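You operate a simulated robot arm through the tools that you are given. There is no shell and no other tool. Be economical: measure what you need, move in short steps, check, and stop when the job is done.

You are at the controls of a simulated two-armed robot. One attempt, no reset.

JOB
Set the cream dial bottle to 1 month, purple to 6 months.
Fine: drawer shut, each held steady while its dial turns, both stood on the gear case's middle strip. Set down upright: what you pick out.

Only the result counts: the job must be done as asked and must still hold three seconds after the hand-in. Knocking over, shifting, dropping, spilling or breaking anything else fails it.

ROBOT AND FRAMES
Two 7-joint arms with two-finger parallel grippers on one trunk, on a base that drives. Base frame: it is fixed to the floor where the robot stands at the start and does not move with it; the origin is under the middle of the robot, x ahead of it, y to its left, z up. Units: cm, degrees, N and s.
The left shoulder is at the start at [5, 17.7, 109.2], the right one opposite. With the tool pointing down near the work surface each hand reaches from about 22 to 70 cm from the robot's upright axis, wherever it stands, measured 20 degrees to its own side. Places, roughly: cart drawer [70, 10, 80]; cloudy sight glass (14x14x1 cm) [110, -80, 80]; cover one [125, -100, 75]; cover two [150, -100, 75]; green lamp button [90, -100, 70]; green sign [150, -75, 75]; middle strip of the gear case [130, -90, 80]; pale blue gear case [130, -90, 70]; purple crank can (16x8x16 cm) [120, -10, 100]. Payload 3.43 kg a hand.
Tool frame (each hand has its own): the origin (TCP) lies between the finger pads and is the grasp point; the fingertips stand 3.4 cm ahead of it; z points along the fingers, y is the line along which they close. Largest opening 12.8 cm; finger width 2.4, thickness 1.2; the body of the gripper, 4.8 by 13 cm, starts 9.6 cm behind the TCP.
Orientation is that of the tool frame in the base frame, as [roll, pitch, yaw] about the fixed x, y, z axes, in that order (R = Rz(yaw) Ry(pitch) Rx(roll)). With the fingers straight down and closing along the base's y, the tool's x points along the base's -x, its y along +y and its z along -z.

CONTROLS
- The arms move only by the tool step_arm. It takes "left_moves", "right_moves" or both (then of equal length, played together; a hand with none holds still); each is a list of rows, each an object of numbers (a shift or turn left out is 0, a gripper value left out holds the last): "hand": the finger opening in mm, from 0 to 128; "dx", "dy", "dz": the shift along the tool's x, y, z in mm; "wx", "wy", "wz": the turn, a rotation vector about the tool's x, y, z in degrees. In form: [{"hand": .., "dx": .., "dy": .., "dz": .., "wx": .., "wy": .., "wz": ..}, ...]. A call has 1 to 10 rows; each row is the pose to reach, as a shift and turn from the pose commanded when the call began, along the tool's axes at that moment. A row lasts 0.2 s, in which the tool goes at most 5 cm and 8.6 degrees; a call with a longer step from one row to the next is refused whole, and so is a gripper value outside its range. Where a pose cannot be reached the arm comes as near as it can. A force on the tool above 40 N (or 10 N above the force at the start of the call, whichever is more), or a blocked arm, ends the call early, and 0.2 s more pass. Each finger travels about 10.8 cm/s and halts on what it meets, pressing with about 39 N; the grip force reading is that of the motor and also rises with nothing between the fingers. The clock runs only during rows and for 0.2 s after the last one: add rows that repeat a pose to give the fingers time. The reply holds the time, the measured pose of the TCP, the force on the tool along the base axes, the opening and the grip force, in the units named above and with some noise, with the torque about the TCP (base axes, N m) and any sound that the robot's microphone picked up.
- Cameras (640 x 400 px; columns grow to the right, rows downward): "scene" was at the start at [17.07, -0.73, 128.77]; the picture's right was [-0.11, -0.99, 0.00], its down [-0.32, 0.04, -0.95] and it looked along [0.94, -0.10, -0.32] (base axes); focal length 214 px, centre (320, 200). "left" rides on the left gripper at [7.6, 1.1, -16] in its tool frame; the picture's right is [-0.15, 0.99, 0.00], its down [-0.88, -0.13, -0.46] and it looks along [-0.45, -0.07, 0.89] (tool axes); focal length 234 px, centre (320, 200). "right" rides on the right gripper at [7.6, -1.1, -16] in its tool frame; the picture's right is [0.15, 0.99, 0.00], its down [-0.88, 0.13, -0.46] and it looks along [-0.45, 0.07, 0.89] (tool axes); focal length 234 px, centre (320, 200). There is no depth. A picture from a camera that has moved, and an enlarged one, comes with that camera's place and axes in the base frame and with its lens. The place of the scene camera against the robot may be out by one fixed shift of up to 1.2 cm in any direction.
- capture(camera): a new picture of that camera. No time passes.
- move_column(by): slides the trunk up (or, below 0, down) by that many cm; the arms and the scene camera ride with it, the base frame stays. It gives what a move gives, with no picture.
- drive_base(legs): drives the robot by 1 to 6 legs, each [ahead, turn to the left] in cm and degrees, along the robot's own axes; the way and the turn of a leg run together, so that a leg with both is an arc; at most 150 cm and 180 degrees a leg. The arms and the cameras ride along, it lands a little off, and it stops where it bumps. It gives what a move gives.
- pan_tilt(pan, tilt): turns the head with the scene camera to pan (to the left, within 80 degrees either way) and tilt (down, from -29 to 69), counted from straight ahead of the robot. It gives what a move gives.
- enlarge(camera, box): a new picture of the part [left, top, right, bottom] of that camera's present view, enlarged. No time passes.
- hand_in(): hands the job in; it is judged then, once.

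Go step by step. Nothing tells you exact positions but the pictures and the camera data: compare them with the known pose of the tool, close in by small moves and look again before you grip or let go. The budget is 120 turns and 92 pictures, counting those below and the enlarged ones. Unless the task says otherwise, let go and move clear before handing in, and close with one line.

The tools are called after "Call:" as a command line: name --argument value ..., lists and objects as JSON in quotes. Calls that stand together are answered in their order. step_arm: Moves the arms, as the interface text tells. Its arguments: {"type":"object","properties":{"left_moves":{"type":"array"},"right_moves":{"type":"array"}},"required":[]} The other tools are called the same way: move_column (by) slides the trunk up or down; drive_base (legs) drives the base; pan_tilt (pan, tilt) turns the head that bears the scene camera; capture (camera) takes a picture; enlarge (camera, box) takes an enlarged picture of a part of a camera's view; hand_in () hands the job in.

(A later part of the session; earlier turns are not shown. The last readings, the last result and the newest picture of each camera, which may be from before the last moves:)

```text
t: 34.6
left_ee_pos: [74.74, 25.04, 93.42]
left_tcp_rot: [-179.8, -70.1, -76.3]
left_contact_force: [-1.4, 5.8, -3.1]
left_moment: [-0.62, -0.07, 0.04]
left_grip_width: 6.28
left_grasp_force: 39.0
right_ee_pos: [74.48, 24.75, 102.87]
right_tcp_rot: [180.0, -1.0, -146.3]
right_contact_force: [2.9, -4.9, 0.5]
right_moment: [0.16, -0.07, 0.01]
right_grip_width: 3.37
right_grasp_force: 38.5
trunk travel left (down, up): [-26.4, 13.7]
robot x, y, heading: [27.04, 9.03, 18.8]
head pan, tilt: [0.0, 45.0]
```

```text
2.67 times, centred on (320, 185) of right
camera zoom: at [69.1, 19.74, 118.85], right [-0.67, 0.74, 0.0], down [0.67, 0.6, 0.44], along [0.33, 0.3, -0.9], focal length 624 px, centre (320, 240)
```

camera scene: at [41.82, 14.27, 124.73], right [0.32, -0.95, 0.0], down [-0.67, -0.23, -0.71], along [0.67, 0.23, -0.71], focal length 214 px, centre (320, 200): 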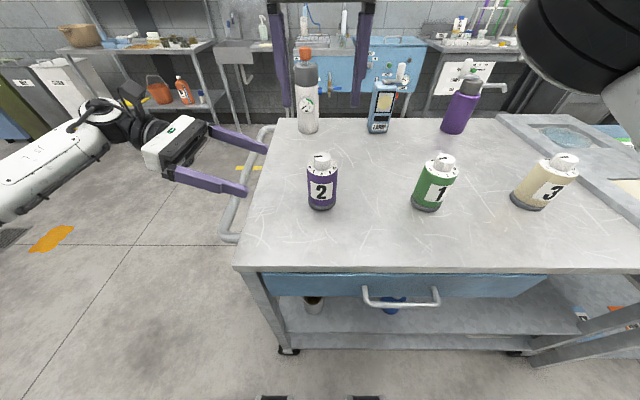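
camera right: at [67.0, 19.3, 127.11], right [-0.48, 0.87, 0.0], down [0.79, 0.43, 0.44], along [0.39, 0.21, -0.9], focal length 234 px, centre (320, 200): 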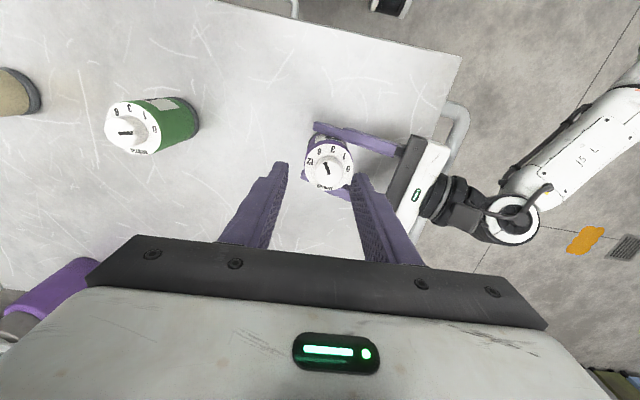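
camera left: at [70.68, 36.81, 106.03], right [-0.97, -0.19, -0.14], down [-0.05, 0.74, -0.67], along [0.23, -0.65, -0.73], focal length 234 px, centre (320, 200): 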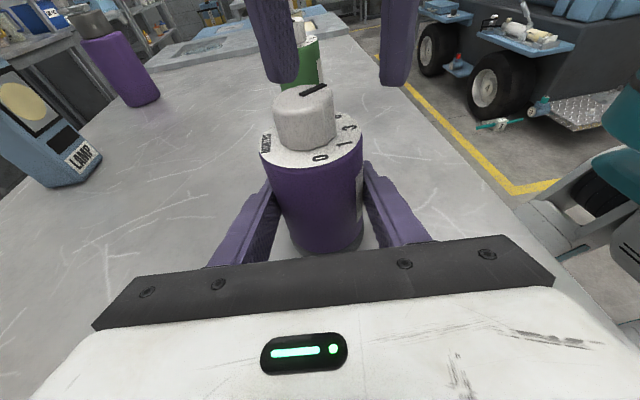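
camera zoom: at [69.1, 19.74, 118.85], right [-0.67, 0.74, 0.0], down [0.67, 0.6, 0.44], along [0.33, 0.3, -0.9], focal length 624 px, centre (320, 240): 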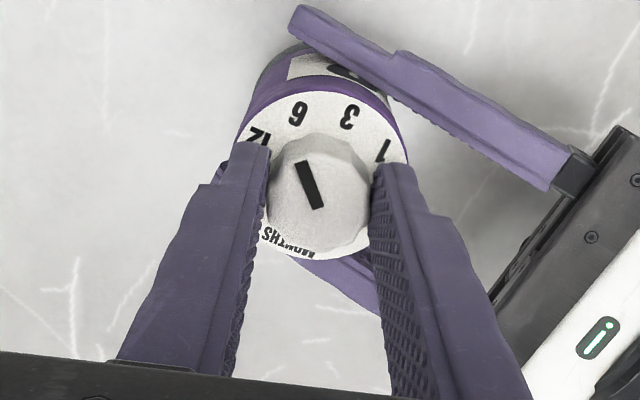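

The pointer lines up with 6. I'll open, lift, and verify.

Call:
step_arm --right_moves '[{"hand": 45}, {"hand": 60}, {"hand": 60}, {"hand": 60, "dz": -20}, {"hand": 60, "dz": -45}, {"hand": 60, "dz": -80}, {"hand": 60, "dz": -110, "wz": 6}, {"hand": 60, "dz": -110, "wz": 13}]'

Call:
enlarge --camera "right" --box '[270, 80, 370, 180]'

Call:
capture --camera "left"

```text
t: 36.4
left_ee_pos: [74.83, 24.96, 93.56]
left_tcp_rot: [-179.9, -69.9, -76.3]
left_contact_force: [0.6, 0.1, -2.6]
left_moment: [-0.01, -0.02, 0.01]
left_grip_width: 6.29
left_grasp_force: 39.0
right_ee_pos: [74.56, 24.79, 113.86]
right_tcp_rot: [-179.8, -1.1, -159.4]
right_contact_force: [0.1, 0.8, 0.4]
right_moment: [0.02, 0.04, -0.05]
right_grip_width: 5.99
right_grasp_force: 0.1
trunk travel left (down, up): [-26.4, 13.7]
robot x, y, heading: [26.39, 9.24, 18.8]
head pan, tilt: [0.0, 45.0]
```

```text
4.00 times, centred on (320, 130) of right
camera zoom: at [68.2, 21.25, 129.89], right [-0.49, 0.87, 0.0], down [0.78, 0.44, 0.44], along [0.39, 0.21, -0.9], focal length 937 px, centre (320, 480)
```

zoom: 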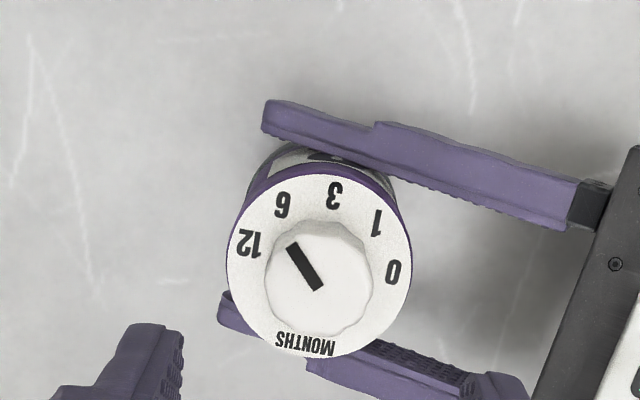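

```text
53 pictures are left
camera left: at [70.68, 36.8, 106.04], right [-0.97, -0.19, -0.14], down [-0.05, 0.74, -0.67], along [0.23, -0.65, -0.73], focal length 234 px, centre (320, 200)
```

left: 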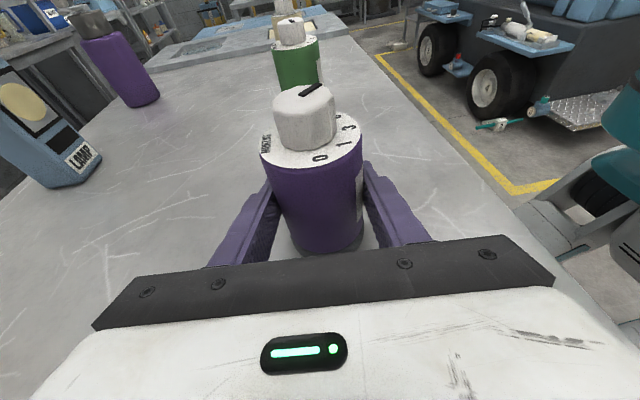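

Pointer reads 6 within 2°. The bottle hangs slightly off the table (2.6 N weight on the left hand), so I'll lower it in small steps and watch the force.

Call:
step_arm --left_moves '[{"dx": -2, "dz": 0.7}, {"dx": -4, "dz": 1.4}, {"dx": -5, "dz": 1.8}]'

```text
t: 37.2
left_ee_pos: [74.76, 25.06, 93.0]
left_tcp_rot: [-179.6, -70.2, -76.4]
left_contact_force: [0.1, 0.3, -0.9]
left_moment: [-0.05, 0.01, -0.02]
left_grip_width: 6.3
left_grasp_force: 38.5
right_ee_pos: [74.54, 24.86, 113.85]
right_tcp_rot: [-179.8, -1.0, -159.3]
right_contact_force: [0.2, 0.8, -0.2]
right_moment: [0.03, -0.03, 0.0]
right_grip_width: 6.01
right_grasp_force: 0.0
trunk travel left (down, up): [-26.4, 13.7]
robot x, y, heading: [26.8, 8.66, 18.8]
head pan, tilt: [0.0, 45.0]
```

Call:
step_arm --left_moves '[{"dx": -1, "dz": 0.3}, {"dx": -2, "dz": 0.7}]'

Call:
enlarge --camera "scene" --box '[240, 120, 400, 240]'

```text
t: 37.8
left_ee_pos: [74.78, 25.2, 93.12]
left_tcp_rot: [-179.4, -70.3, -76.7]
left_contact_force: [0.9, 2.5, 8.2]
left_moment: [-0.12, 0.18, -0.06]
left_grip_width: 6.28
left_grasp_force: 39.7
right_ee_pos: [74.62, 24.8, 113.84]
right_tcp_rot: [-179.8, -0.9, -159.3]
right_contact_force: [0.6, -0.3, 0.5]
right_moment: [-0.04, 0.0, -0.02]
right_grip_width: 6.0
right_grasp_force: 0.1
trunk travel left (down, up): [-26.4, 13.7]
robot x, y, heading: [27.16, 8.97, 18.8]
head pan, tilt: [0.0, 45.0]
```

```text
3.33 times, centred on (320, 180) of scene
camera zoom: at [41.75, 14.25, 124.76], right [0.32, -0.95, 0.0], down [-0.67, -0.23, -0.71], along [0.67, 0.23, -0.71], focal length 715 px, centre (320, 267)
```

zoom: 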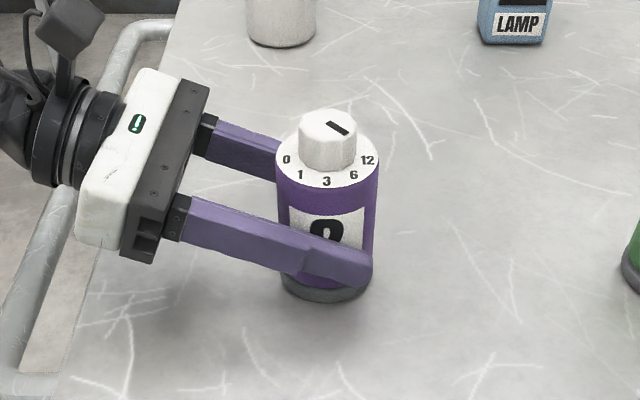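

Purple rests on the table at 6. I'll release it and back the left hand out, lifting.

Call:
step_arm --left_moves '[{"hand": 66}, {"hand": 75}, {"hand": 90}, {"hand": 110}, {"hand": 125, "dz": -30}, {"hand": 125, "dz": -70}, {"hand": 125, "dz": -115}, {"hand": 125, "dz": -160}, {"hand": 125, "dz": -170, "dx": 45}, {"hand": 125, "dz": -170, "dx": 90}]'

Call:
capture --camera "scene"

```text
t: 40.0
left_ee_pos: [71.59, 37.47, 107.29]
left_tcp_rot: [-179.8, -70.0, -76.4]
left_contact_force: [0.9, 0.4, -1.0]
left_moment: [-0.01, -0.02, 0.01]
left_grip_width: 12.51
left_grasp_force: 0.0
right_ee_pos: [74.62, 24.76, 113.79]
right_tcp_rot: [-179.9, -0.9, -159.3]
right_contact_force: [-0.3, -0.5, -0.4]
right_moment: [0.02, 0.03, -0.01]
right_grip_width: 6.0
right_grasp_force: 0.1
trunk travel left (down, up): [-26.4, 13.7]
robot x, y, heading: [26.48, 9.0, 18.6]
head pan, tilt: [0.0, 45.0]
```

```text
51 pictures are left
camera scene: at [41.79, 14.2, 124.73], right [0.32, -0.95, 0.0], down [-0.67, -0.23, -0.71], along [0.67, 0.23, -0.71], focal length 214 px, centre (320, 200)
```

scene: 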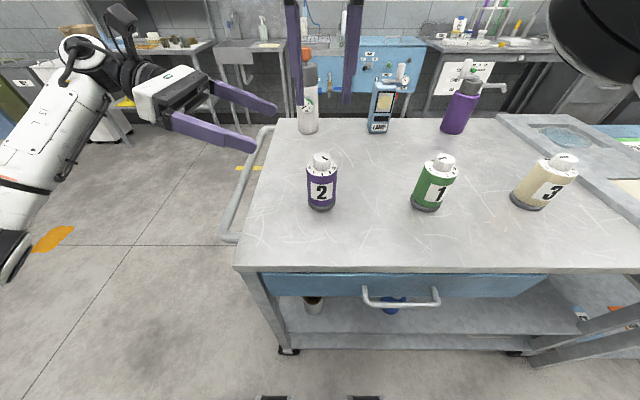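

Purple stands fine on its own. Now I'll return the left hand to pointing down and yaw the right wrist for its side-hold, both raised.

Call:
step_arm --left_moves '[{"hand": 60, "dx": 9, "dz": -3, "wy": -7}, {"dx": 19, "dz": -7, "wy": -14}, {"dx": 28, "dz": -10, "wy": -21}, {"dx": 38, "dz": -14, "wy": -28}, {"dx": 47, "dz": -17, "wy": -35}, {"dx": 56, "dz": -20, "wy": -42}, {"dx": 66, "dz": -24, "wy": -49}, {"dx": 75, "dz": -27, "wy": -56}, {"dx": 85, "dz": -31, "wy": -63}, {"dx": 94, "dz": -34, "wy": -70}]' --right_moves '[{"hand": 60, "dz": -10, "wz": 8.5}, {"hand": 128, "dz": -20, "wz": 17}, {"dz": -30, "wz": 25.5}, {"dz": -40, "wz": 34}, {"dz": -50, "wz": 42.5}, {"dz": -60, "wz": 51}, {"dz": -60, "wz": 59.5}, {"dz": -60, "wz": 68}, {"dz": -60, "wz": 76.5}, {"dz": -60, "wz": 85}]'

Call:
drive_base --legs '[[-30, 0], [0, -90], [50, 0], [0, 90], [29, 0]]'

Call:
capture --camera "scene"

```text
t: 42.2
left_ee_pos: [71.63, 37.56, 117.19]
left_tcp_rot: [-179.9, 0.1, -76.2]
left_contact_force: [0.1, -0.4, 0.4]
left_moment: [0.0, -0.01, -0.01]
left_grip_width: 6.03
left_grasp_force: 0.1
right_ee_pos: [74.65, 23.14, 120.63]
right_tcp_rot: [179.6, -1.8, 114.3]
right_contact_force: [-0.3, 0.5, 0.5]
right_moment: [0.01, -0.02, -0.02]
right_grip_width: 12.79
right_grasp_force: 0.0
right hand out of reach, approached as far as the arm can: row 5, 6, 7, 8, 9, 10
trunk travel left (down, up): [-26.4, 13.7]
robot x, y, heading: [26.36, 9.11, 18.9]
head pan, tilt: [0.0, 45.0]
```

```text
t: 56.1
left_ee_pos: [86.15, -7.95, 116.96]
left_tcp_rot: [180.0, -0.1, -74.8]
left_contact_force: [10.4, -9.5, -17.8]
left_moment: [3.17, 1.93, 0.76]
left_grip_width: 6.0
left_grasp_force: 0.0
right_ee_pos: [89.92, -22.32, 119.86]
right_tcp_rot: [-179.4, -1.6, 115.7]
right_contact_force: [-10.6, 8.8, 17.5]
right_moment: [-0.34, -0.93, 0.31]
right_grip_width: 12.81
right_grasp_force: 0.0
trunk travel left (down, up): [-26.4, 13.7]
robot x, y, heading: [41.67, -37.48, 20.1]
head pan, tilt: [0.0, 45.0]
```

```text
50 pictures are left
camera scene: at [56.87, -32.05, 124.72], right [0.34, -0.94, 0.0], down [-0.66, -0.24, -0.71], along [0.66, 0.24, -0.71], focal length 214 px, centre (320, 200)
```

scene: 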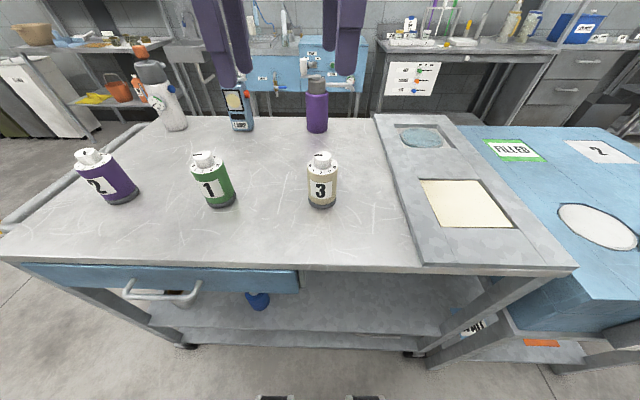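

The hands are pressing against each other, so I'll spread them now: left out to the left while unwinding its yaw, right out to cream's right side while starting to tilt. Cream is at about (89.9, -20.6).

Call:
step_arm --left_moves '[{"dx": -35}, {"dx": -70}, {"dx": -100}, {"dx": -100, "wz": 8}, {"dx": -100, "wz": 16}, {"dx": -100, "wz": 24}, {"dx": -100, "wz": 32}, {"dx": -100, "wz": 40}, {"dx": -100, "wz": 48}, {"dx": -100, "wz": 56}]' --right_moves '[{"dx": -38, "dy": -2}, {"dx": -76, "dy": -5}, {"dx": -112, "dy": -8}, {"dx": -144, "dy": -10}, {"dx": -144, "dy": -10, "dz": 25, "wy": 8}, {"dx": -144, "dy": -10, "dz": 50, "wy": 16}, {"dx": -144, "dy": -10, "dz": 75, "wy": 24}, {"dx": -144, "dy": -10, "dz": 100, "wy": 32}, {"dx": -144, "dy": -10, "dz": 125, "wy": 40}, {"dx": -144, "dy": -10, "dz": 150, "wy": 48}]'

Call:
capture --camera "right"

```text
t: 58.3
left_ee_pos: [83.38, 1.54, 117.04]
left_tcp_rot: [-180.0, 0.1, -130.9]
left_contact_force: [-0.7, -0.5, 0.8]
left_moment: [-0.04, 0.02, 0.01]
left_grip_width: 6.01
left_grasp_force: 0.1
right_ee_pos: [94.94, -35.62, 104.53]
right_tcp_rot: [-179.2, -49.7, 115.0]
right_contact_force: [0.5, -0.3, 0.2]
right_moment: [0.03, 0.01, -0.01]
right_grip_width: 12.8
right_grasp_force: 0.0
trunk travel left (down, up): [-26.4, 13.7]
robot x, y, heading: [41.92, -37.74, 20.4]
head pan, tilt: [0.0, 45.0]
```

```text
49 pictures are left
camera right: at [97.25, -42.56, 120.58], right [0.85, 0.51, 0.1], down [0.51, -0.77, -0.38], along [-0.11, 0.38, -0.92], focal length 234 px, centre (320, 200)
```

right: 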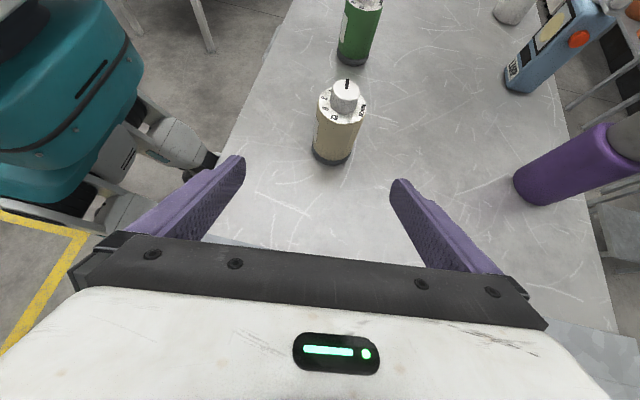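

Cream's axis is near (90.2, -20.4). I'll finish the tilt to 70° and drop to the pregrasp point.

Call:
step_arm --right_moves '[{"dx": -16, "dy": 7, "dz": 17, "wy": 7}, {"dx": -32, "dy": 14, "dz": 34, "wy": 14}, {"dx": -48, "dy": 21, "dz": 51, "wy": 20.5}]'

Call:
capture --camera "right"

```text
t: 59.1
left_ee_pos: [83.3, 1.67, 117.06]
left_tcp_rot: [180.0, 0.0, -130.8]
left_contact_force: [0.7, -0.6, -0.3]
left_moment: [0.0, 0.01, 0.0]
left_grip_width: 6.01
left_grasp_force: 0.1
right_ee_pos: [96.44, -34.08, 97.48]
right_tcp_rot: [-178.7, -70.2, 114.4]
right_contact_force: [0.4, -0.1, -0.5]
right_moment: [0.02, -0.01, -0.04]
right_grip_width: 12.78
right_grasp_force: 0.0
trunk travel left (down, up): [-26.4, 13.7]
robot x, y, heading: [41.6, -37.42, 20.4]
head pan, tilt: [0.0, 45.0]
```

```text
48 pictures are left
camera right: at [101.0, -45.68, 110.02], right [0.87, 0.47, 0.13], down [0.43, -0.6, -0.68], along [-0.24, 0.64, -0.73], focal length 234 px, centre (320, 200)
```

right: 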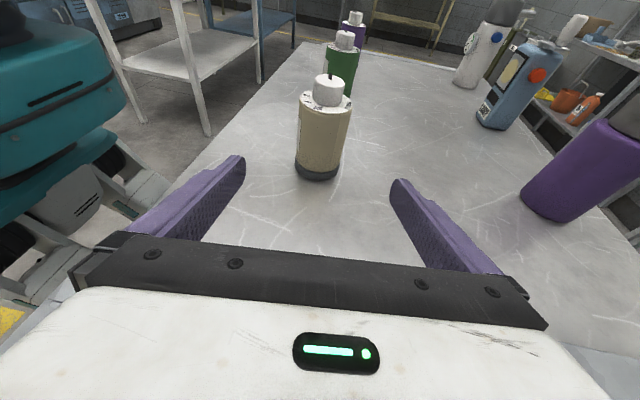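

Two views put cream's axis at (90.4, -21.2). I'll advance the right hand around it, then close gently.

Call:
step_arm --right_moves '[{"dx": 11, "dy": -2, "dz": 40}, {"dx": 11, "dy": -2, "dz": 80}, {"dx": 11, "dy": -2, "dz": 115}, {"dx": 11, "dy": -2, "dz": 147}]'

Call:
capture --camera "right"

```text
t: 60.1
left_ee_pos: [83.4, 1.74, 116.97]
left_tcp_rot: [-180.0, -0.1, -130.7]
left_contact_force: [0.1, -0.2, 0.0]
left_moment: [-0.01, 0.02, -0.03]
left_grip_width: 5.99
left_grasp_force: 0.0
right_ee_pos: [90.0, -21.15, 93.62]
right_tcp_rot: [-178.5, -70.1, 114.2]
right_contact_force: [0.4, -0.1, -0.4]
right_moment: [0.02, 0.02, -0.01]
right_grip_width: 12.82
right_grasp_force: 0.0
trunk travel left (down, up): [-26.4, 13.7]
robot x, y, heading: [41.75, -37.28, 20.3]
head pan, tilt: [0.0, 45.0]
```

```text
47 pictures are left
camera right: at [94.5, -32.82, 106.12], right [0.87, 0.47, 0.13], down [0.43, -0.6, -0.67], along [-0.24, 0.64, -0.73], focal length 234 px, centre (320, 200)
```

right: 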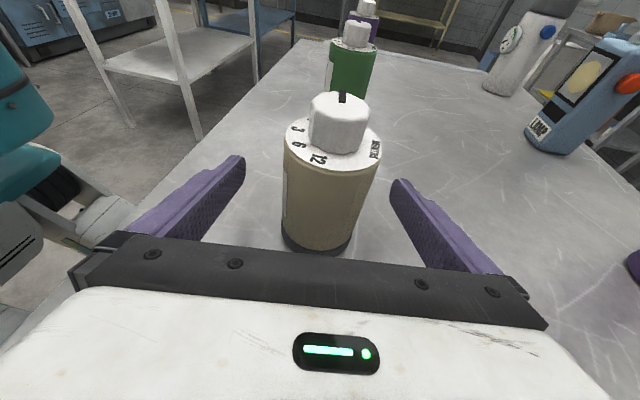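

Well centred; closing the right fingers gradually, and bringing the left hand over the cap meanwhile.

Call:
step_arm --right_moves '[{"hand": 105}, {"hand": 90}, {"hand": 78}, {"hand": 70}, {"hand": 64}, {"hand": 58}, {"hand": 50}, {"hand": 40}, {"hand": 40}]' --left_moves '[{"wz": 8}, {"wz": 16}, {"wz": 24}, {"dx": 15, "dy": -40, "wz": 29}, {"dx": 30, "dy": -80, "wz": 29}, {"dx": 50, "dy": -115, "wz": 29}, {"dx": 75, "dy": -145, "wz": 29}, {"dx": 105, "dy": -175, "wz": 29}, {"dx": 127, "dy": -196, "wz": 29}]'

Call:
capture --camera "left"

```text
t: 62.1
left_ee_pos: [89.9, -19.22, 118.1]
left_tcp_rot: [-178.4, 0.3, -158.4]
left_contact_force: [-0.4, -0.6, -0.3]
left_moment: [-0.04, -0.02, -0.01]
left_grip_width: 6.02
left_grasp_force: 0.0
right_ee_pos: [89.97, -21.22, 93.62]
right_tcp_rot: [-178.6, -70.1, 114.1]
right_contact_force: [0.3, 0.7, -0.7]
right_moment: [-0.15, -0.07, 0.02]
right_grip_width: 6.14
right_grasp_force: 39.3
trunk travel left (down, up): [-26.4, 13.7]
robot x, y, heading: [41.65, -37.5, 20.4]
head pan, tilt: [0.0, 45.0]
```

```text
46 pictures are left
camera left: at [82.16, -20.63, 133.89], right [-0.23, 0.97, -0.03], down [0.86, 0.21, 0.47], along [0.46, 0.08, -0.88], focal length 234 px, centre (320, 200)
```

left: 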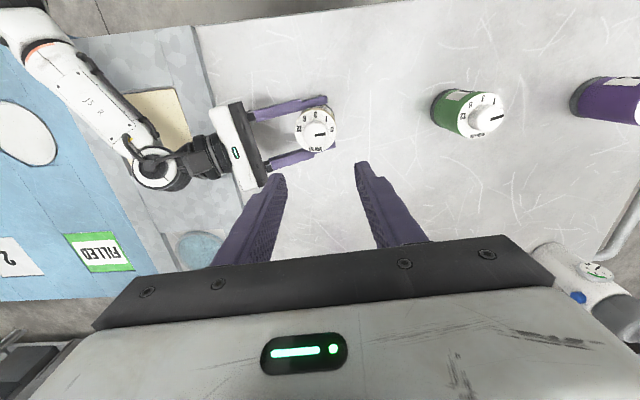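

Call:
enlarge --camera "left" --box '[275, 90, 355, 170]'

```text
5.00 times, centred on (315, 130) of left
camera zoom: at [82.16, -20.63, 133.89], right [-0.23, 0.97, -0.03], down [0.86, 0.21, 0.47], along [0.46, 0.08, -0.88], focal length 1171 px, centre (345, 550)
```

zoom: 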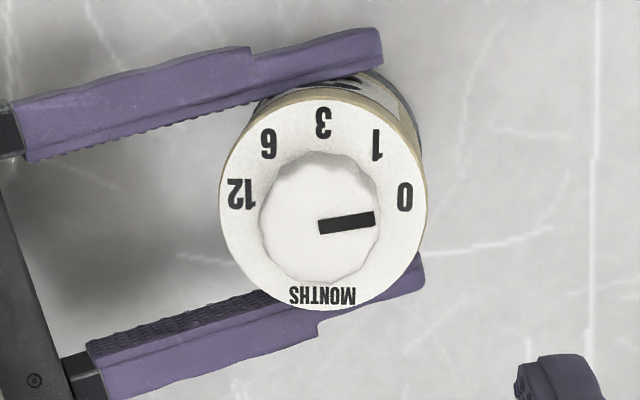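

Cream points at 0 (≈9° in image) and "1" is at ≈48°, so +39° is needed. I'll lower the left hand over the knob.

Call:
step_arm --left_moves '[{"hand": 55, "dx": 7, "dy": -11, "dz": 40}, {"hand": 55, "dx": 7, "dy": -11, "dz": 80}, {"hand": 55, "dx": 7, "dy": -10, "dz": 115}]'

Call:
enlarge --camera "left" --box '[220, 80, 420, 260]'

```text
t: 62.9
left_ee_pos: [89.63, -21.84, 105.47]
left_tcp_rot: [-179.9, 0.1, -159.6]
left_contact_force: [0.8, -0.1, -0.4]
left_moment: [0.02, -0.03, 0.03]
left_grip_width: 5.47
left_grasp_force: 0.0
right_ee_pos: [90.06, -21.21, 93.65]
right_tcp_rot: [-178.5, -70.1, 114.3]
right_contact_force: [0.6, 0.2, -0.2]
right_moment: [0.07, -0.06, 0.05]
right_grip_width: 6.15
right_grasp_force: 39.0
trunk travel left (down, up): [-26.4, 13.7]
robot x, y, heading: [41.92, -37.5, 20.4]
head pan, tilt: [0.0, 45.0]
```

```text
2.22 times, centred on (320, 170) of left
camera zoom: at [82.12, -23.4, 121.51], right [-0.21, 0.98, 0.0], down [0.87, 0.18, 0.46], along [0.45, 0.09, -0.89], focal length 520 px, centre (320, 267)
```

zoom: 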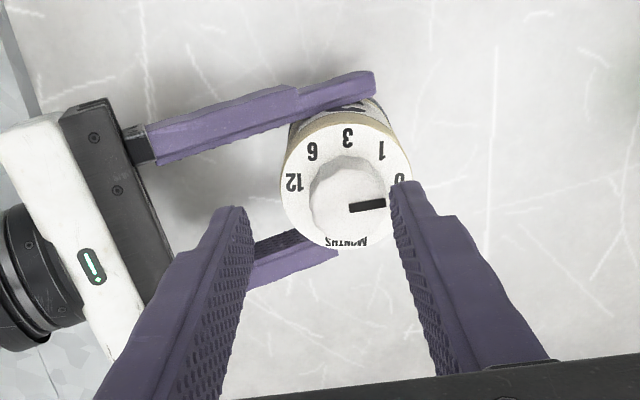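

Knob is 1.2 cm to the +y side. Correct laterally first, then descend.

Call:
step_arm --left_moves '[{"dx": -3, "dy": 11.5, "dz": 0}, {"dx": -3, "dy": 11.5, "dz": 15}, {"dx": -3, "dy": 11.5, "dz": 27}, {"dx": -3, "dy": 11.5, "dz": 36}]'

Call:
enlarge --camera "left" --box '[220, 80, 420, 260]'

```text
t: 63.9
left_ee_pos: [89.5, -20.7, 101.99]
left_tcp_rot: [179.9, 0.0, -159.7]
left_contact_force: [-0.1, 0.0, 0.7]
left_moment: [-0.03, -0.02, 0.0]
left_grip_width: 5.51
left_grasp_force: 0.1
right_ee_pos: [90.08, -21.11, 93.57]
right_tcp_rot: [-178.5, -70.2, 114.2]
right_contact_force: [0.8, -0.2, -0.1]
right_moment: [0.07, -0.1, 0.02]
right_grip_width: 6.14
right_grasp_force: 38.9
trunk travel left (down, up): [-26.4, 13.7]
robot x, y, heading: [41.55, -37.82, 20.2]
head pan, tilt: [0.0, 45.0]
```

```text
2.22 times, centred on (320, 170) of left
camera zoom: at [81.99, -22.3, 117.89], right [-0.21, 0.98, 0.0], down [0.87, 0.18, 0.46], along [0.45, 0.09, -0.89], focal length 520 px, centre (320, 267)
```

zoom: 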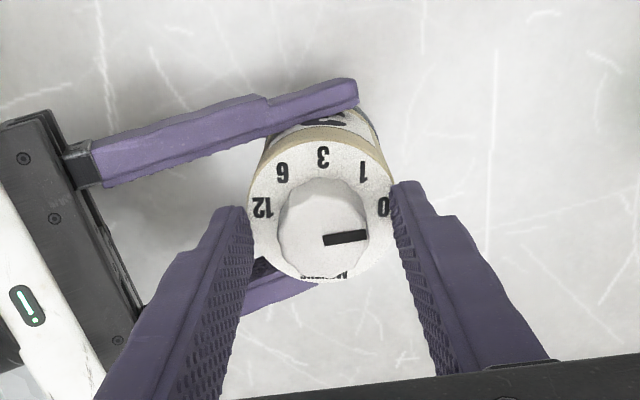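

Centred on the knob. Close, then turn 39° counter-clockwise.

Call:
step_arm --left_moves '[{"hand": 44}, {"hand": 38}, {"hand": 33}, {"hand": 26}, {"hand": 15}, {"hand": 15}]'

Call:
step_arm --left_moves '[{"wz": -5}, {"wz": -11}, {"wz": -17}, {"wz": -23}, {"wz": -29}, {"wz": -35}, {"wz": -39}, {"wz": -39}]'

Call:
enlarge --camera "left" --box '[220, 80, 420, 260]'

```text
t: 65.3
left_ee_pos: [89.45, -20.63, 102.05]
left_tcp_rot: [180.0, 0.1, -159.6]
left_contact_force: [-1.5, 5.7, 0.1]
left_moment: [0.08, 0.08, 0.05]
left_grip_width: 3.35
left_grasp_force: 38.7
right_ee_pos: [90.11, -21.29, 93.62]
right_tcp_rot: [-178.5, -70.2, 114.2]
right_contact_force: [1.5, -5.3, 1.2]
right_moment: [0.41, -0.02, 0.01]
right_grip_width: 6.15
right_grasp_force: 39.4
trunk travel left (down, up): [-26.4, 13.7]
robot x, y, heading: [41.79, -37.34, 20.2]
head pan, tilt: [0.0, 45.0]
```

```text
t: 67.1
left_ee_pos: [89.55, -20.8, 101.99]
left_tcp_rot: [-180.0, 0.0, -120.7]
left_contact_force: [1.5, 0.9, -5.2]
left_moment: [0.22, -0.03, 0.08]
left_grip_width: 3.35
left_grasp_force: 38.8
right_ee_pos: [90.03, -21.14, 93.65]
right_tcp_rot: [-178.5, -70.2, 114.2]
right_contact_force: [-1.3, -1.5, 5.4]
right_moment: [-0.18, -0.08, -0.03]
right_grip_width: 6.15
right_grasp_force: 38.8
trunk travel left (down, up): [-26.4, 13.7]
robot x, y, heading: [41.82, -37.52, 20.1]
head pan, tilt: [0.0, 45.0]
```

```text
2.22 times, centred on (320, 170) of left
camera zoom: at [84.74, -26.69, 117.92], right [-0.78, 0.63, 0.0], down [0.56, 0.69, 0.46], along [0.29, 0.35, -0.89], focal length 520 px, centre (320, 267)
```

zoom: 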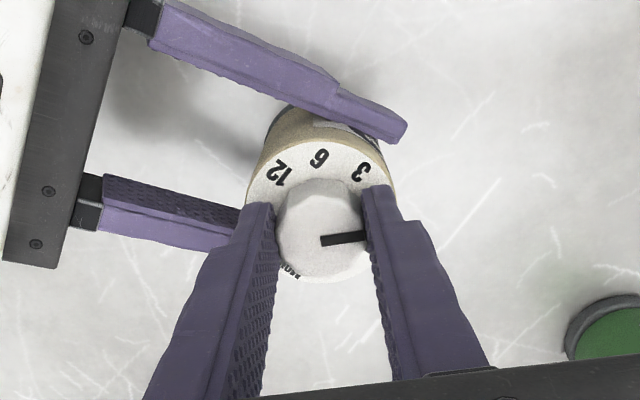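

Turned as planned. I'll open, lift, and verify the dial.

Call:
step_arm --left_moves '[{"hand": 45}, {"hand": 60}, {"hand": 60}, {"hand": 60, "dz": -20}, {"hand": 60, "dz": -45}, {"hand": 60, "dz": -80}, {"hand": 60, "dz": -110, "wz": 8}, {"hand": 60, "dz": -110, "wz": 16}, {"hand": 60, "dz": -110, "wz": 24}, {"hand": 60, "dz": -110, "wz": 32}]'

Call:
enlarge --camera "left" --box '[270, 80, 370, 180]'

```text
t: 69.3
left_ee_pos: [89.59, -20.74, 113.03]
left_tcp_rot: [-180.0, 0.1, -153.0]
left_contact_force: [-0.2, -0.2, -0.1]
left_moment: [0.01, 0.02, -0.01]
left_grip_width: 5.99
left_grasp_force: 0.0
right_ee_pos: [90.0, -21.33, 93.64]
right_tcp_rot: [-178.6, -70.1, 114.2]
right_contact_force: [-0.2, -2.2, 2.0]
right_moment: [-0.01, -0.11, -0.01]
right_grip_width: 6.12
right_grasp_force: 38.9
trunk travel left (down, up): [-26.4, 13.7]
robot x, y, heading: [41.54, -37.62, 20.1]
head pan, tilt: [0.0, 45.0]
```

```text
4.00 times, centred on (320, 130) of left
camera zoom: at [82.24, -23.23, 128.95], right [-0.32, 0.95, 0.0], down [0.84, 0.29, 0.46], along [0.43, 0.15, -0.89], focal length 937 px, centre (320, 480)
```

zoom: 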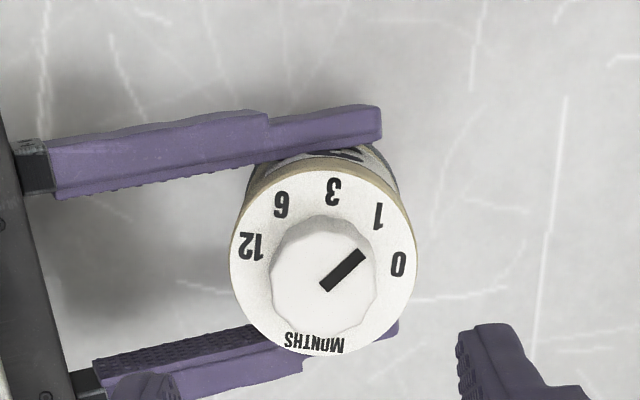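

Cream reads 1. I'll lift cream in the right hand, and look toward the gear case to plan the placing.

Call:
step_arm --right_moves '[{"dx": 9, "dz": -3}, {"dx": 38, "dz": -14}, {"dx": 76, "dz": -28}, {"dx": 113, "dz": -41}, {"dx": 141, "dz": -51}]' --left_moves '[{"dy": 30, "dz": -20}, {"dy": 65, "dz": -40}, {"dy": 110, "dz": -50}, {"dy": 150, "dz": -50}, {"dy": 190, "dz": -50}]'

Call:
pan_tilt --pan -45 --tilt 35

Call:
capture --camera "scene"

```text
t: 70.5
left_ee_pos: [80.7, -3.7, 117.96]
left_tcp_rot: [-180.0, 0.1, -152.8]
left_contact_force: [0.1, -0.1, -0.5]
left_moment: [0.0, -0.01, -0.01]
left_grip_width: 6.02
left_grasp_force: 0.0
right_ee_pos: [90.16, -21.16, 108.62]
right_tcp_rot: [-178.5, -70.0, 114.2]
right_contact_force: [-0.6, 0.2, -2.8]
right_moment: [0.0, -0.02, 0.0]
right_grip_width: 6.13
right_grasp_force: 39.0
trunk travel left (down, up): [-26.4, 13.7]
robot x, y, heading: [41.98, -37.62, 20.0]
head pan, tilt: [0.0, 45.0]
```

```text
t: 71.6
left_ee_pos: [80.88, -3.81, 117.88]
left_tcp_rot: [179.9, 0.0, -152.7]
left_contact_force: [-0.2, 0.4, 0.6]
left_moment: [-0.02, 0.04, -0.02]
left_grip_width: 6.0
left_grasp_force: 0.1
right_ee_pos: [90.24, -21.06, 108.58]
right_tcp_rot: [-178.3, -70.1, 114.0]
right_contact_force: [0.4, 0.1, -3.2]
right_moment: [-0.03, -0.05, 0.02]
right_grip_width: 6.13
right_grasp_force: 38.9
trunk travel left (down, up): [-26.4, 13.7]
robot x, y, heading: [41.99, -37.34, 20.6]
head pan, tilt: [-45.0, 35.0]
```

```text
40 pictures are left
camera scene: at [57.2, -38.56, 126.21], right [-0.42, -0.91, 0.0], down [-0.52, 0.24, -0.82], along [0.74, -0.34, -0.57], focal length 214 px, centre (320, 200)
```

scene: 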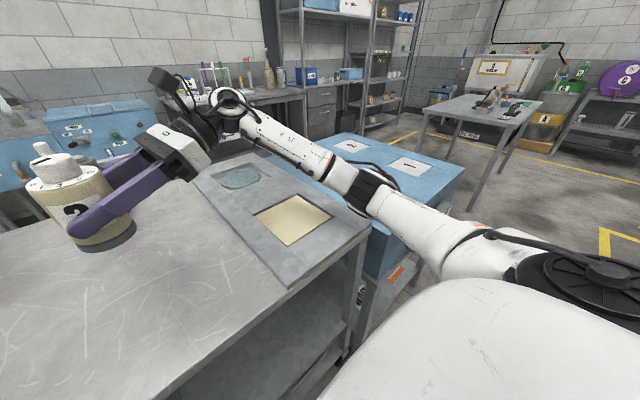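

Call:
enlarge --camera "scene" --box '[300, 110, 500, 240]'

```text
3.08 times, centred on (400, 175) of scene
camera zoom: at [57.2, -38.56, 126.21], right [-0.42, -0.91, 0.0], down [-0.52, 0.24, -0.82], along [0.74, -0.34, -0.57], focal length 660 px, centre (74, 277)
```

zoom: 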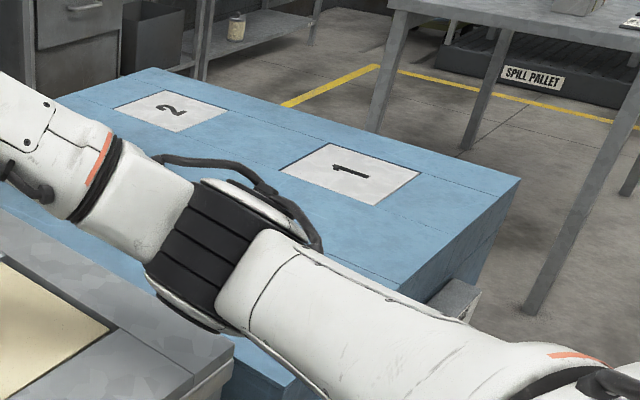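

The case is square with the cart; covers 1/2 form its right row and glass/sign its left row, so the middle strip should run between them near u≈139 (robot needs to stand ~90 cm to the right). I'll carry cream there by backing off, driving right and turning back.

Call:
drive_base --legs '[[-15, 0], [0, -91.5], [90, 0], [0, 90], [8, 0]]'

Call:
pan_tilt --pan 0 --tilt 45

Call:
capture --camera "scene"

```text
t: 85.7
left_ee_pos: [103.92, -92.52, 117.85]
left_tcp_rot: [180.0, 0.0, -153.6]
left_contact_force: [0.0, 0.1, -1.1]
left_moment: [-0.02, 0.06, 0.01]
left_grip_width: 5.99
left_grasp_force: 0.0
right_ee_pos: [112.99, -110.11, 108.47]
right_tcp_rot: [-178.3, -70.2, 113.2]
right_contact_force: [0.5, 0.3, -3.6]
right_moment: [-0.02, -0.01, 0.03]
right_grip_width: 6.13
right_grasp_force: 38.9
trunk travel left (down, up): [-26.4, 13.7]
robot x, y, heading: [64.26, -126.16, 19.1]
head pan, tilt: [-45.0, 35.0]
```

```text
t: 86.8
left_ee_pos: [103.77, -92.59, 117.83]
left_tcp_rot: [-180.0, 0.2, -153.6]
left_contact_force: [0.0, 1.1, -0.3]
left_moment: [0.0, 0.02, 0.04]
left_grip_width: 6.02
left_grasp_force: 0.1
right_ee_pos: [112.81, -110.12, 108.6]
right_tcp_rot: [-178.4, -70.1, 113.3]
right_contact_force: [0.8, -0.4, -3.1]
right_moment: [-0.02, -0.02, -0.01]
right_grip_width: 6.11
right_grasp_force: 39.0
trunk travel left (down, up): [-26.4, 13.7]
robot x, y, heading: [64.39, -125.8, 19.3]
head pan, tilt: [0.0, 45.0]
```

```text
38 pictures are left
camera scene: at [79.31, -120.53, 124.73], right [0.33, -0.94, 0.0], down [-0.67, -0.23, -0.71], along [0.67, 0.23, -0.71], focal length 214 px, centre (320, 200)
```

scene: 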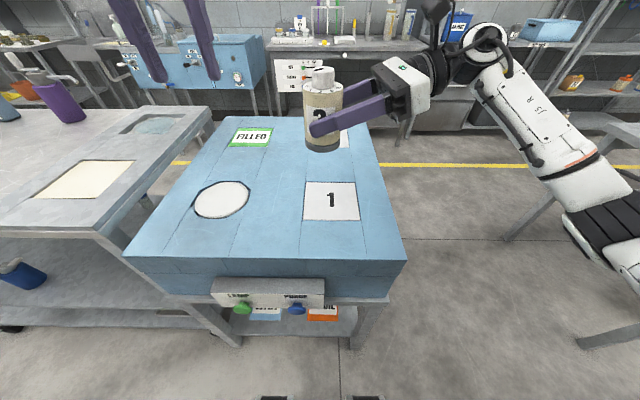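

Call:
enlarge --camera "scene" --box '[110, 90, 430, 290]'

```text
2.00 times, centred on (270, 190) of scene
camera zoom: at [79.31, -120.53, 124.73], right [0.33, -0.94, 0.0], down [-0.67, -0.23, -0.71], along [0.67, 0.23, -0.71], focal length 429 px, centre (420, 220)
```

zoom: 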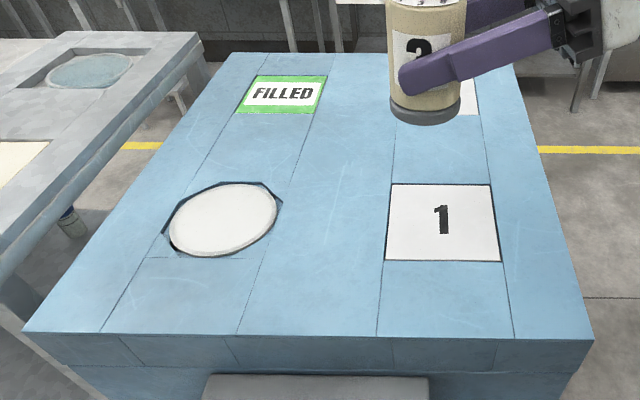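

The middle strip lies clearly between two seams, about 14.5 cm wide, top at z≈84.7, centreline from (97.4, -102) along (0.94, 0.34). I'll close in 7 cm more so the spots are within easy reach.

Call:
drive_base --legs '[[7, 0]]'

```text
t: 87.8
left_ee_pos: [110.52, -90.1, 117.83]
left_tcp_rot: [179.9, 0.0, -153.6]
left_contact_force: [-0.2, -0.4, -0.5]
left_moment: [-0.06, 0.03, 0.0]
left_grip_width: 6.03
left_grasp_force: 0.1
right_ee_pos: [119.58, -107.71, 108.57]
right_tcp_rot: [-178.3, -70.1, 113.3]
right_contact_force: [-0.6, 1.4, -3.5]
right_moment: [0.01, 0.01, 0.03]
right_grip_width: 6.12
right_grasp_force: 39.1
trunk travel left (down, up): [-26.4, 13.7]
robot x, y, heading: [70.69, -123.46, 19.2]
head pan, tilt: [0.0, 45.0]
```

Call:
step_arm --left_moves '[{"dy": 45}, {"dy": 90}, {"dy": 130}, {"dy": 150}, {"dy": 150}, {"dy": 150}]' --right_moves '[{"dx": 0, "dy": 0, "dz": 0}, {"dx": -11, "dy": 4, "dz": 31}, {"dx": -22, "dy": 8, "dz": 62}, {"dx": -33, "dy": 12, "dz": 93}, {"dx": -44, "dy": 15, "dz": 124}, {"dx": -55, "dy": 18, "dz": 156}]'

Call:
enlarge --camera "scene" --box '[110, 90, 430, 290]'

Call:
capture --camera "right"

```text
t: 89.2
left_ee_pos: [103.67, -76.8, 117.88]
left_tcp_rot: [180.0, 0.1, -153.6]
left_contact_force: [-0.1, -0.3, 0.3]
left_moment: [0.0, -0.01, 0.0]
left_grip_width: 6.0
left_grasp_force: 0.0
right_ee_pos: [115.68, -95.39, 97.96]
right_tcp_rot: [-178.5, -70.0, 113.2]
right_contact_force: [0.2, 0.4, -3.4]
right_moment: [0.02, -0.05, 0.0]
right_grip_width: 6.11
right_grasp_force: 38.8
trunk travel left (down, up): [-26.4, 13.7]
robot x, y, heading: [71.0, -123.5, 19.4]
head pan, tilt: [0.0, 45.0]
```

```text
2.00 times, centred on (270, 190) of scene
camera zoom: at [85.95, -118.15, 124.73], right [0.33, -0.94, 0.0], down [-0.67, -0.23, -0.71], along [0.67, 0.23, -0.71], focal length 429 px, centre (420, 220)
```

zoom: 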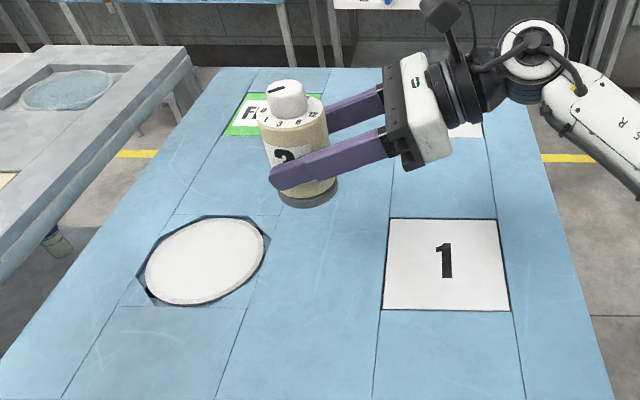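

```text
35 pictures are left
camera right: at [119.96, -107.05, 110.52], right [0.88, 0.46, 0.13], down [0.42, -0.61, -0.67], along [-0.23, 0.65, -0.73], focal length 234 px, centre (320, 200)
```

right: 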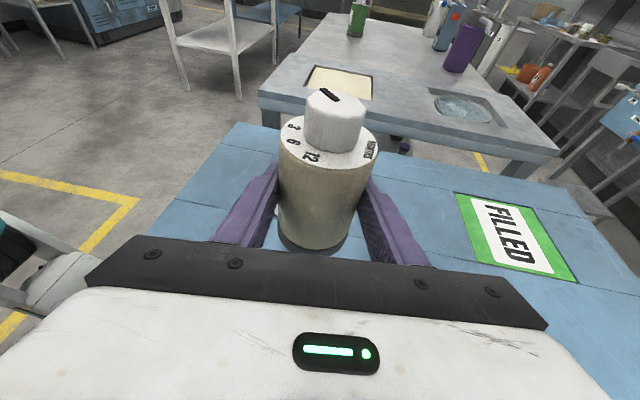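

Projected straight down, cream lands centred between the seams. Lower to just above the surface, then creep.

Call:
step_arm --right_moves '[{"dx": -19, "dz": 7}, {"dx": -38, "dz": 14}, {"dx": -54, "dz": 19.5}, {"dx": -64, "dz": 23}]'

Call:
step_arm --right_moves '[{"dx": -3, "dz": 1}, {"dx": -5, "dz": 1.8}, {"dx": -7, "dz": 2.5}]'

```text
t: 90.2
left_ee_pos: [103.71, -76.84, 117.95]
left_tcp_rot: [180.0, -0.1, -153.6]
left_contact_force: [0.4, 0.5, 0.2]
left_moment: [-0.01, -0.03, -0.01]
left_grip_width: 6.01
left_grasp_force: 0.0
right_ee_pos: [115.67, -95.46, 91.16]
right_tcp_rot: [-178.4, -70.1, 113.4]
right_contact_force: [0.6, 0.0, -3.0]
right_moment: [-0.04, -0.01, -0.01]
right_grip_width: 6.15
right_grasp_force: 39.1
trunk travel left (down, up): [-26.4, 13.7]
robot x, y, heading: [70.77, -123.18, 19.3]
head pan, tilt: [0.0, 45.0]
```

```text
t: 91.0
left_ee_pos: [103.65, -76.81, 117.83]
left_tcp_rot: [180.0, 0.1, -153.6]
left_contact_force: [-0.9, 0.5, 0.6]
left_moment: [0.03, 0.04, -0.03]
left_grip_width: 6.01
left_grasp_force: 0.0
right_ee_pos: [115.61, -95.5, 90.49]
right_tcp_rot: [-178.4, -70.1, 113.4]
right_contact_force: [0.6, 0.1, -2.4]
right_moment: [-0.02, -0.02, -0.03]
right_grip_width: 6.14
right_grasp_force: 39.1
trunk travel left (down, up): [-26.4, 13.7]
robot x, y, heading: [70.76, -123.5, 19.4]
head pan, tilt: [0.0, 45.0]
```

Call:
step_arm --right_moves '[{"dx": -2, "dz": 0.7}, {"dx": -4, "dz": 1.4}, {"dx": -6, "dz": 2.2}]'

Call:
enlarge --camera "scene" --box '[190, 120, 330, 250]'

```text
t: 91.8
left_ee_pos: [103.62, -76.68, 117.75]
left_tcp_rot: [180.0, 0.0, -153.6]
left_contact_force: [-0.3, 0.8, -0.4]
left_moment: [0.01, -0.03, 0.0]
left_grip_width: 6.0
left_grasp_force: 0.0
right_ee_pos: [115.59, -95.52, 89.83]
right_tcp_rot: [-178.5, -70.1, 113.3]
right_contact_force: [-0.1, 0.8, -3.0]
right_moment: [-0.02, 0.01, -0.01]
right_grip_width: 6.13
right_grasp_force: 38.7
trunk travel left (down, up): [-26.4, 13.7]
robot x, y, heading: [70.71, -123.8, 19.2]
head pan, tilt: [0.0, 45.0]
```

```text
3.08 times, centred on (260, 185) of scene
camera zoom: at [85.95, -118.18, 124.73], right [0.33, -0.94, 0.0], down [-0.67, -0.23, -0.71], along [0.67, 0.23, -0.71], focal length 660 px, centre (505, 246)
```

zoom: 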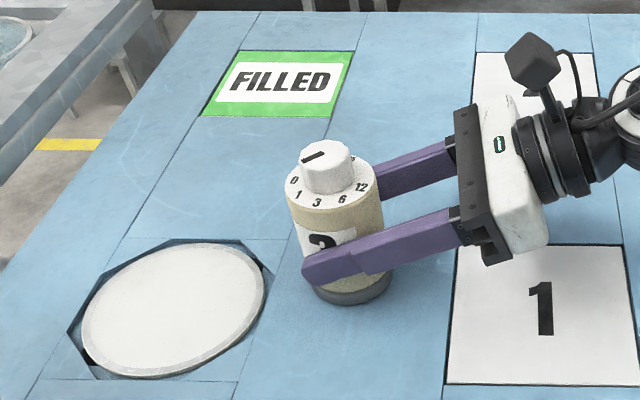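

Call:
step_arm --right_moves '[{"dx": -2, "dz": 0.7}, {"dx": -4, "dz": 1.4}]'

Call:
step_arm --right_moves '[{"dx": -1, "dz": 0.35}, {"dx": -2, "dz": 0.7}]'

```text
t: 92.4
left_ee_pos: [103.7, -76.88, 117.98]
left_tcp_rot: [-180.0, 0.1, -153.6]
left_contact_force: [-0.1, -0.4, -0.5]
left_moment: [0.0, 0.02, -0.03]
left_grip_width: 5.99
left_grasp_force: 0.1
right_ee_pos: [115.6, -95.44, 89.6]
right_tcp_rot: [-178.7, -70.1, 113.6]
right_contact_force: [0.0, -0.4, 1.5]
right_moment: [0.03, -0.16, -0.05]
right_grip_width: 6.16
right_grasp_force: 38.8
trunk travel left (down, up): [-26.4, 13.7]
robot x, y, heading: [70.55, -123.41, 19.5]
head pan, tilt: [0.0, 45.0]
```

```text
t: 93.0
left_ee_pos: [103.57, -76.95, 117.97]
left_tcp_rot: [-180.0, 0.0, -153.6]
left_contact_force: [0.4, -0.6, 0.4]
left_moment: [-0.04, 0.04, 0.0]
left_grip_width: 5.99
left_grasp_force: 0.0
right_ee_pos: [115.6, -95.53, 89.6]
right_tcp_rot: [-179.2, -70.3, 113.9]
right_contact_force: [0.7, -1.2, 12.6]
right_moment: [-0.18, -0.51, -0.04]
right_grip_width: 6.13
right_grasp_force: 38.8
trunk travel left (down, up): [-26.4, 13.7]
robot x, y, heading: [70.79, -123.06, 19.3]
head pan, tilt: [0.0, 45.0]
```

Cream is down (12.6 N support). Release gently and back the right hand out to the right and up.

Call:
step_arm --right_moves '[{"hand": 66}, {"hand": 75}, {"hand": 90}, {"hand": 110}, {"hand": 125, "dz": -30}, {"hand": 125, "dz": -70}, {"hand": 125, "dz": -115}, {"hand": 125, "dz": -150}, {"hand": 125, "dz": -150, "dx": 45}, {"hand": 125, "dz": -150, "dx": 90}]'

Call:
capture --camera "scene"

```text
t: 95.2
left_ee_pos: [103.47, -76.81, 117.88]
left_tcp_rot: [179.9, 0.1, -153.6]
left_contact_force: [0.3, -0.4, -0.5]
left_moment: [0.0, 0.0, 0.05]
left_grip_width: 5.99
left_grasp_force: 0.1
right_ee_pos: [120.33, -105.49, 102.89]
right_tcp_rot: [-178.4, -70.1, 113.4]
right_contact_force: [-0.3, 1.0, 0.1]
right_moment: [-0.01, 0.0, -0.01]
right_grip_width: 12.51
right_grasp_force: 0.1
trunk travel left (down, up): [-26.4, 13.7]
robot x, y, heading: [70.91, -123.68, 19.5]
head pan, tilt: [0.0, 45.0]
```

```text
33 pictures are left
camera scene: at [85.91, -118.18, 124.73], right [0.33, -0.94, 0.0], down [-0.67, -0.23, -0.71], along [0.67, 0.23, -0.71], focal length 214 px, centre (320, 200)
```

scene: 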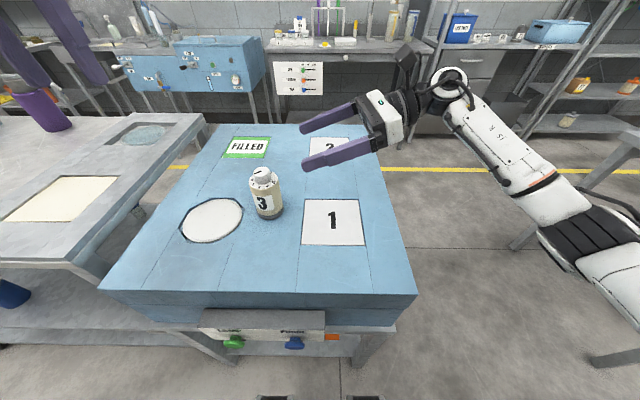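

Cream stands on the middle strip. Now I restore the right arm, pre-yaw the left wrist, and drive back to the purple bottle.

Call:
step_arm --left_moves '[{"wz": -8.5}, {"hand": 125, "wz": -17}, {"wz": -25.5}, {"wz": -34}, {"wz": -42.5}, {"wz": -51}, {"wz": -59.5}, {"wz": -68}, {"wz": -76.5}, {"wz": -82}]' --right_moves '[{"dx": 15, "dz": -20, "wy": -7}, {"dx": 30, "dz": -40, "wy": -14}, {"dx": 40, "dz": -60, "wy": -21}, {"dx": 45, "dz": -80, "wy": -28}, {"dx": 45, "dz": -100, "wy": -35}, {"dx": 45, "dz": -120, "wy": -42}, {"dx": 45, "dz": -140, "wy": -49}, {"dx": 45, "dz": -160, "wy": -56}, {"dx": 45, "dz": -180, "wy": -63}, {"dx": 45, "dz": -197, "wy": -70}]'

Call:
drive_base --legs '[[-20, 0], [0, 89.4], [139.5, 0], [0, -90], [20, 0]]'

Call:
capture --camera "scene"

```text
t: 97.4
left_ee_pos: [103.74, -76.95, 117.82]
left_tcp_rot: [-179.9, 0.0, -71.3]
left_contact_force: [-0.3, -0.2, 0.4]
left_moment: [0.01, 0.0, 0.0]
left_grip_width: 12.51
left_grasp_force: 0.0
right_ee_pos: [127.56, -120.79, 113.64]
right_tcp_rot: [-179.4, 0.1, 114.8]
right_contact_force: [-0.3, -0.4, -0.3]
right_moment: [0.0, -0.03, 0.0]
right_grip_width: 12.52
right_grasp_force: 0.1
trunk travel left (down, up): [-26.4, 13.7]
robot x, y, heading: [71.16, -123.62, 19.5]
head pan, tilt: [0.0, 45.0]
```

```text
t: 114.4
left_ee_pos: [59.99, 55.29, 117.85]
left_tcp_rot: [-180.0, 0.0, -72.6]
left_contact_force: [-0.5, 0.3, -0.5]
left_moment: [0.01, 0.03, 0.04]
left_grip_width: 12.49
left_grasp_force: 0.1
right_ee_pos: [83.03, 10.97, 113.57]
right_tcp_rot: [-179.6, -0.1, 113.7]
right_contact_force: [0.5, 0.0, 0.0]
right_moment: [0.0, 0.06, 0.0]
right_grip_width: 12.54
right_grasp_force: 0.0
trunk travel left (down, up): [-26.4, 13.7]
robot x, y, heading: [26.0, 9.34, 18.2]
head pan, tilt: [0.0, 45.0]
```

```text
32 pictures are left
camera scene: at [41.49, 14.34, 124.72], right [0.31, -0.95, 0.0], down [-0.67, -0.22, -0.71], along [0.67, 0.22, -0.71], focal length 214 px, centre (320, 200)
```

scene: 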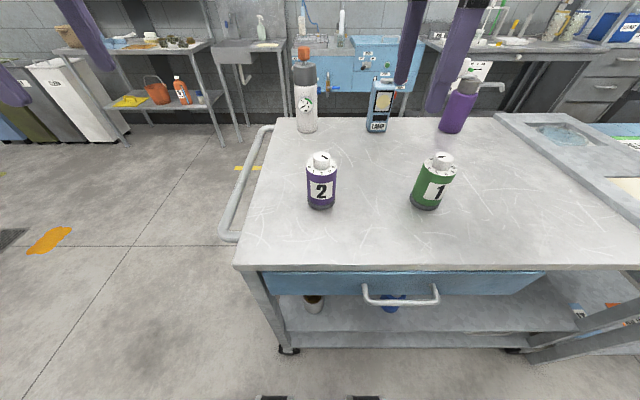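

Back at the same place; purple still upright at (74.7, 25). Bring the left hand to the same pregrasp as before.

Call:
step_arm --left_moves '[{"dx": 18, "dy": -5, "dz": 10, "wy": 7}, {"dx": 35, "dy": -9, "dz": 25, "wy": 14}, {"dx": 53, "dy": -14, "dz": 45, "wy": 21}, {"dx": 70, "dy": -18, "dz": 65, "wy": 28}, {"dx": 88, "dy": -23, "dz": 85, "wy": 35}, {"dx": 105, "dy": -27, "dz": 105, "wy": 42}, {"dx": 123, "dy": -32, "dz": 125, "wy": 49}, {"dx": 140, "dy": -36, "dz": 150, "wy": 56}, {"dx": 158, "dy": -41, "dz": 170, "wy": 63}, {"dx": 175, "dy": -45, "dz": 190, "wy": 70}]'

Call:
capture --camera "left"

```text
t: 116.6
left_ee_pos: [69.55, 39.96, 98.89]
left_tcp_rot: [-179.6, -70.0, -72.9]
left_contact_force: [-0.1, -0.4, 1.1]
left_moment: [-0.01, -0.02, 0.0]
left_grip_width: 12.51
left_grasp_force: 0.0
right_ee_pos: [83.04, 10.87, 113.77]
right_tcp_rot: [-179.5, -0.1, 113.7]
right_contact_force: [0.6, 1.3, -0.1]
right_moment: [0.0, 0.0, -0.02]
right_grip_width: 12.5
right_grasp_force: 0.0
trunk travel left (down, up): [-26.4, 13.7]
robot x, y, heading: [26.4, 9.3, 18.3]
head pan, tilt: [0.0, 45.0]
```

```text
31 pictures are left
camera left: at [64.79, 51.5, 111.43], right [-0.96, -0.25, -0.14], down [-0.09, 0.73, -0.67], along [0.27, -0.63, -0.73], focal length 234 px, centre (320, 200)
```

left: 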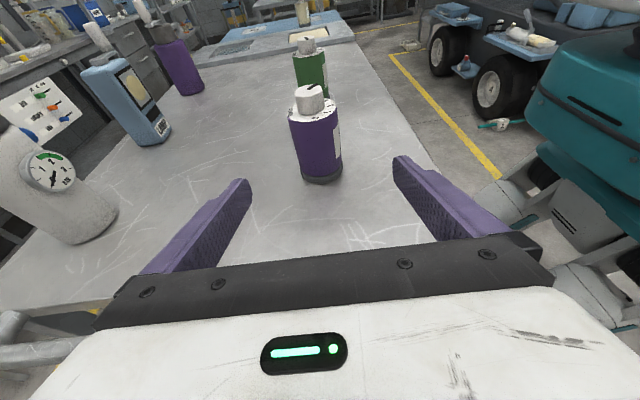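

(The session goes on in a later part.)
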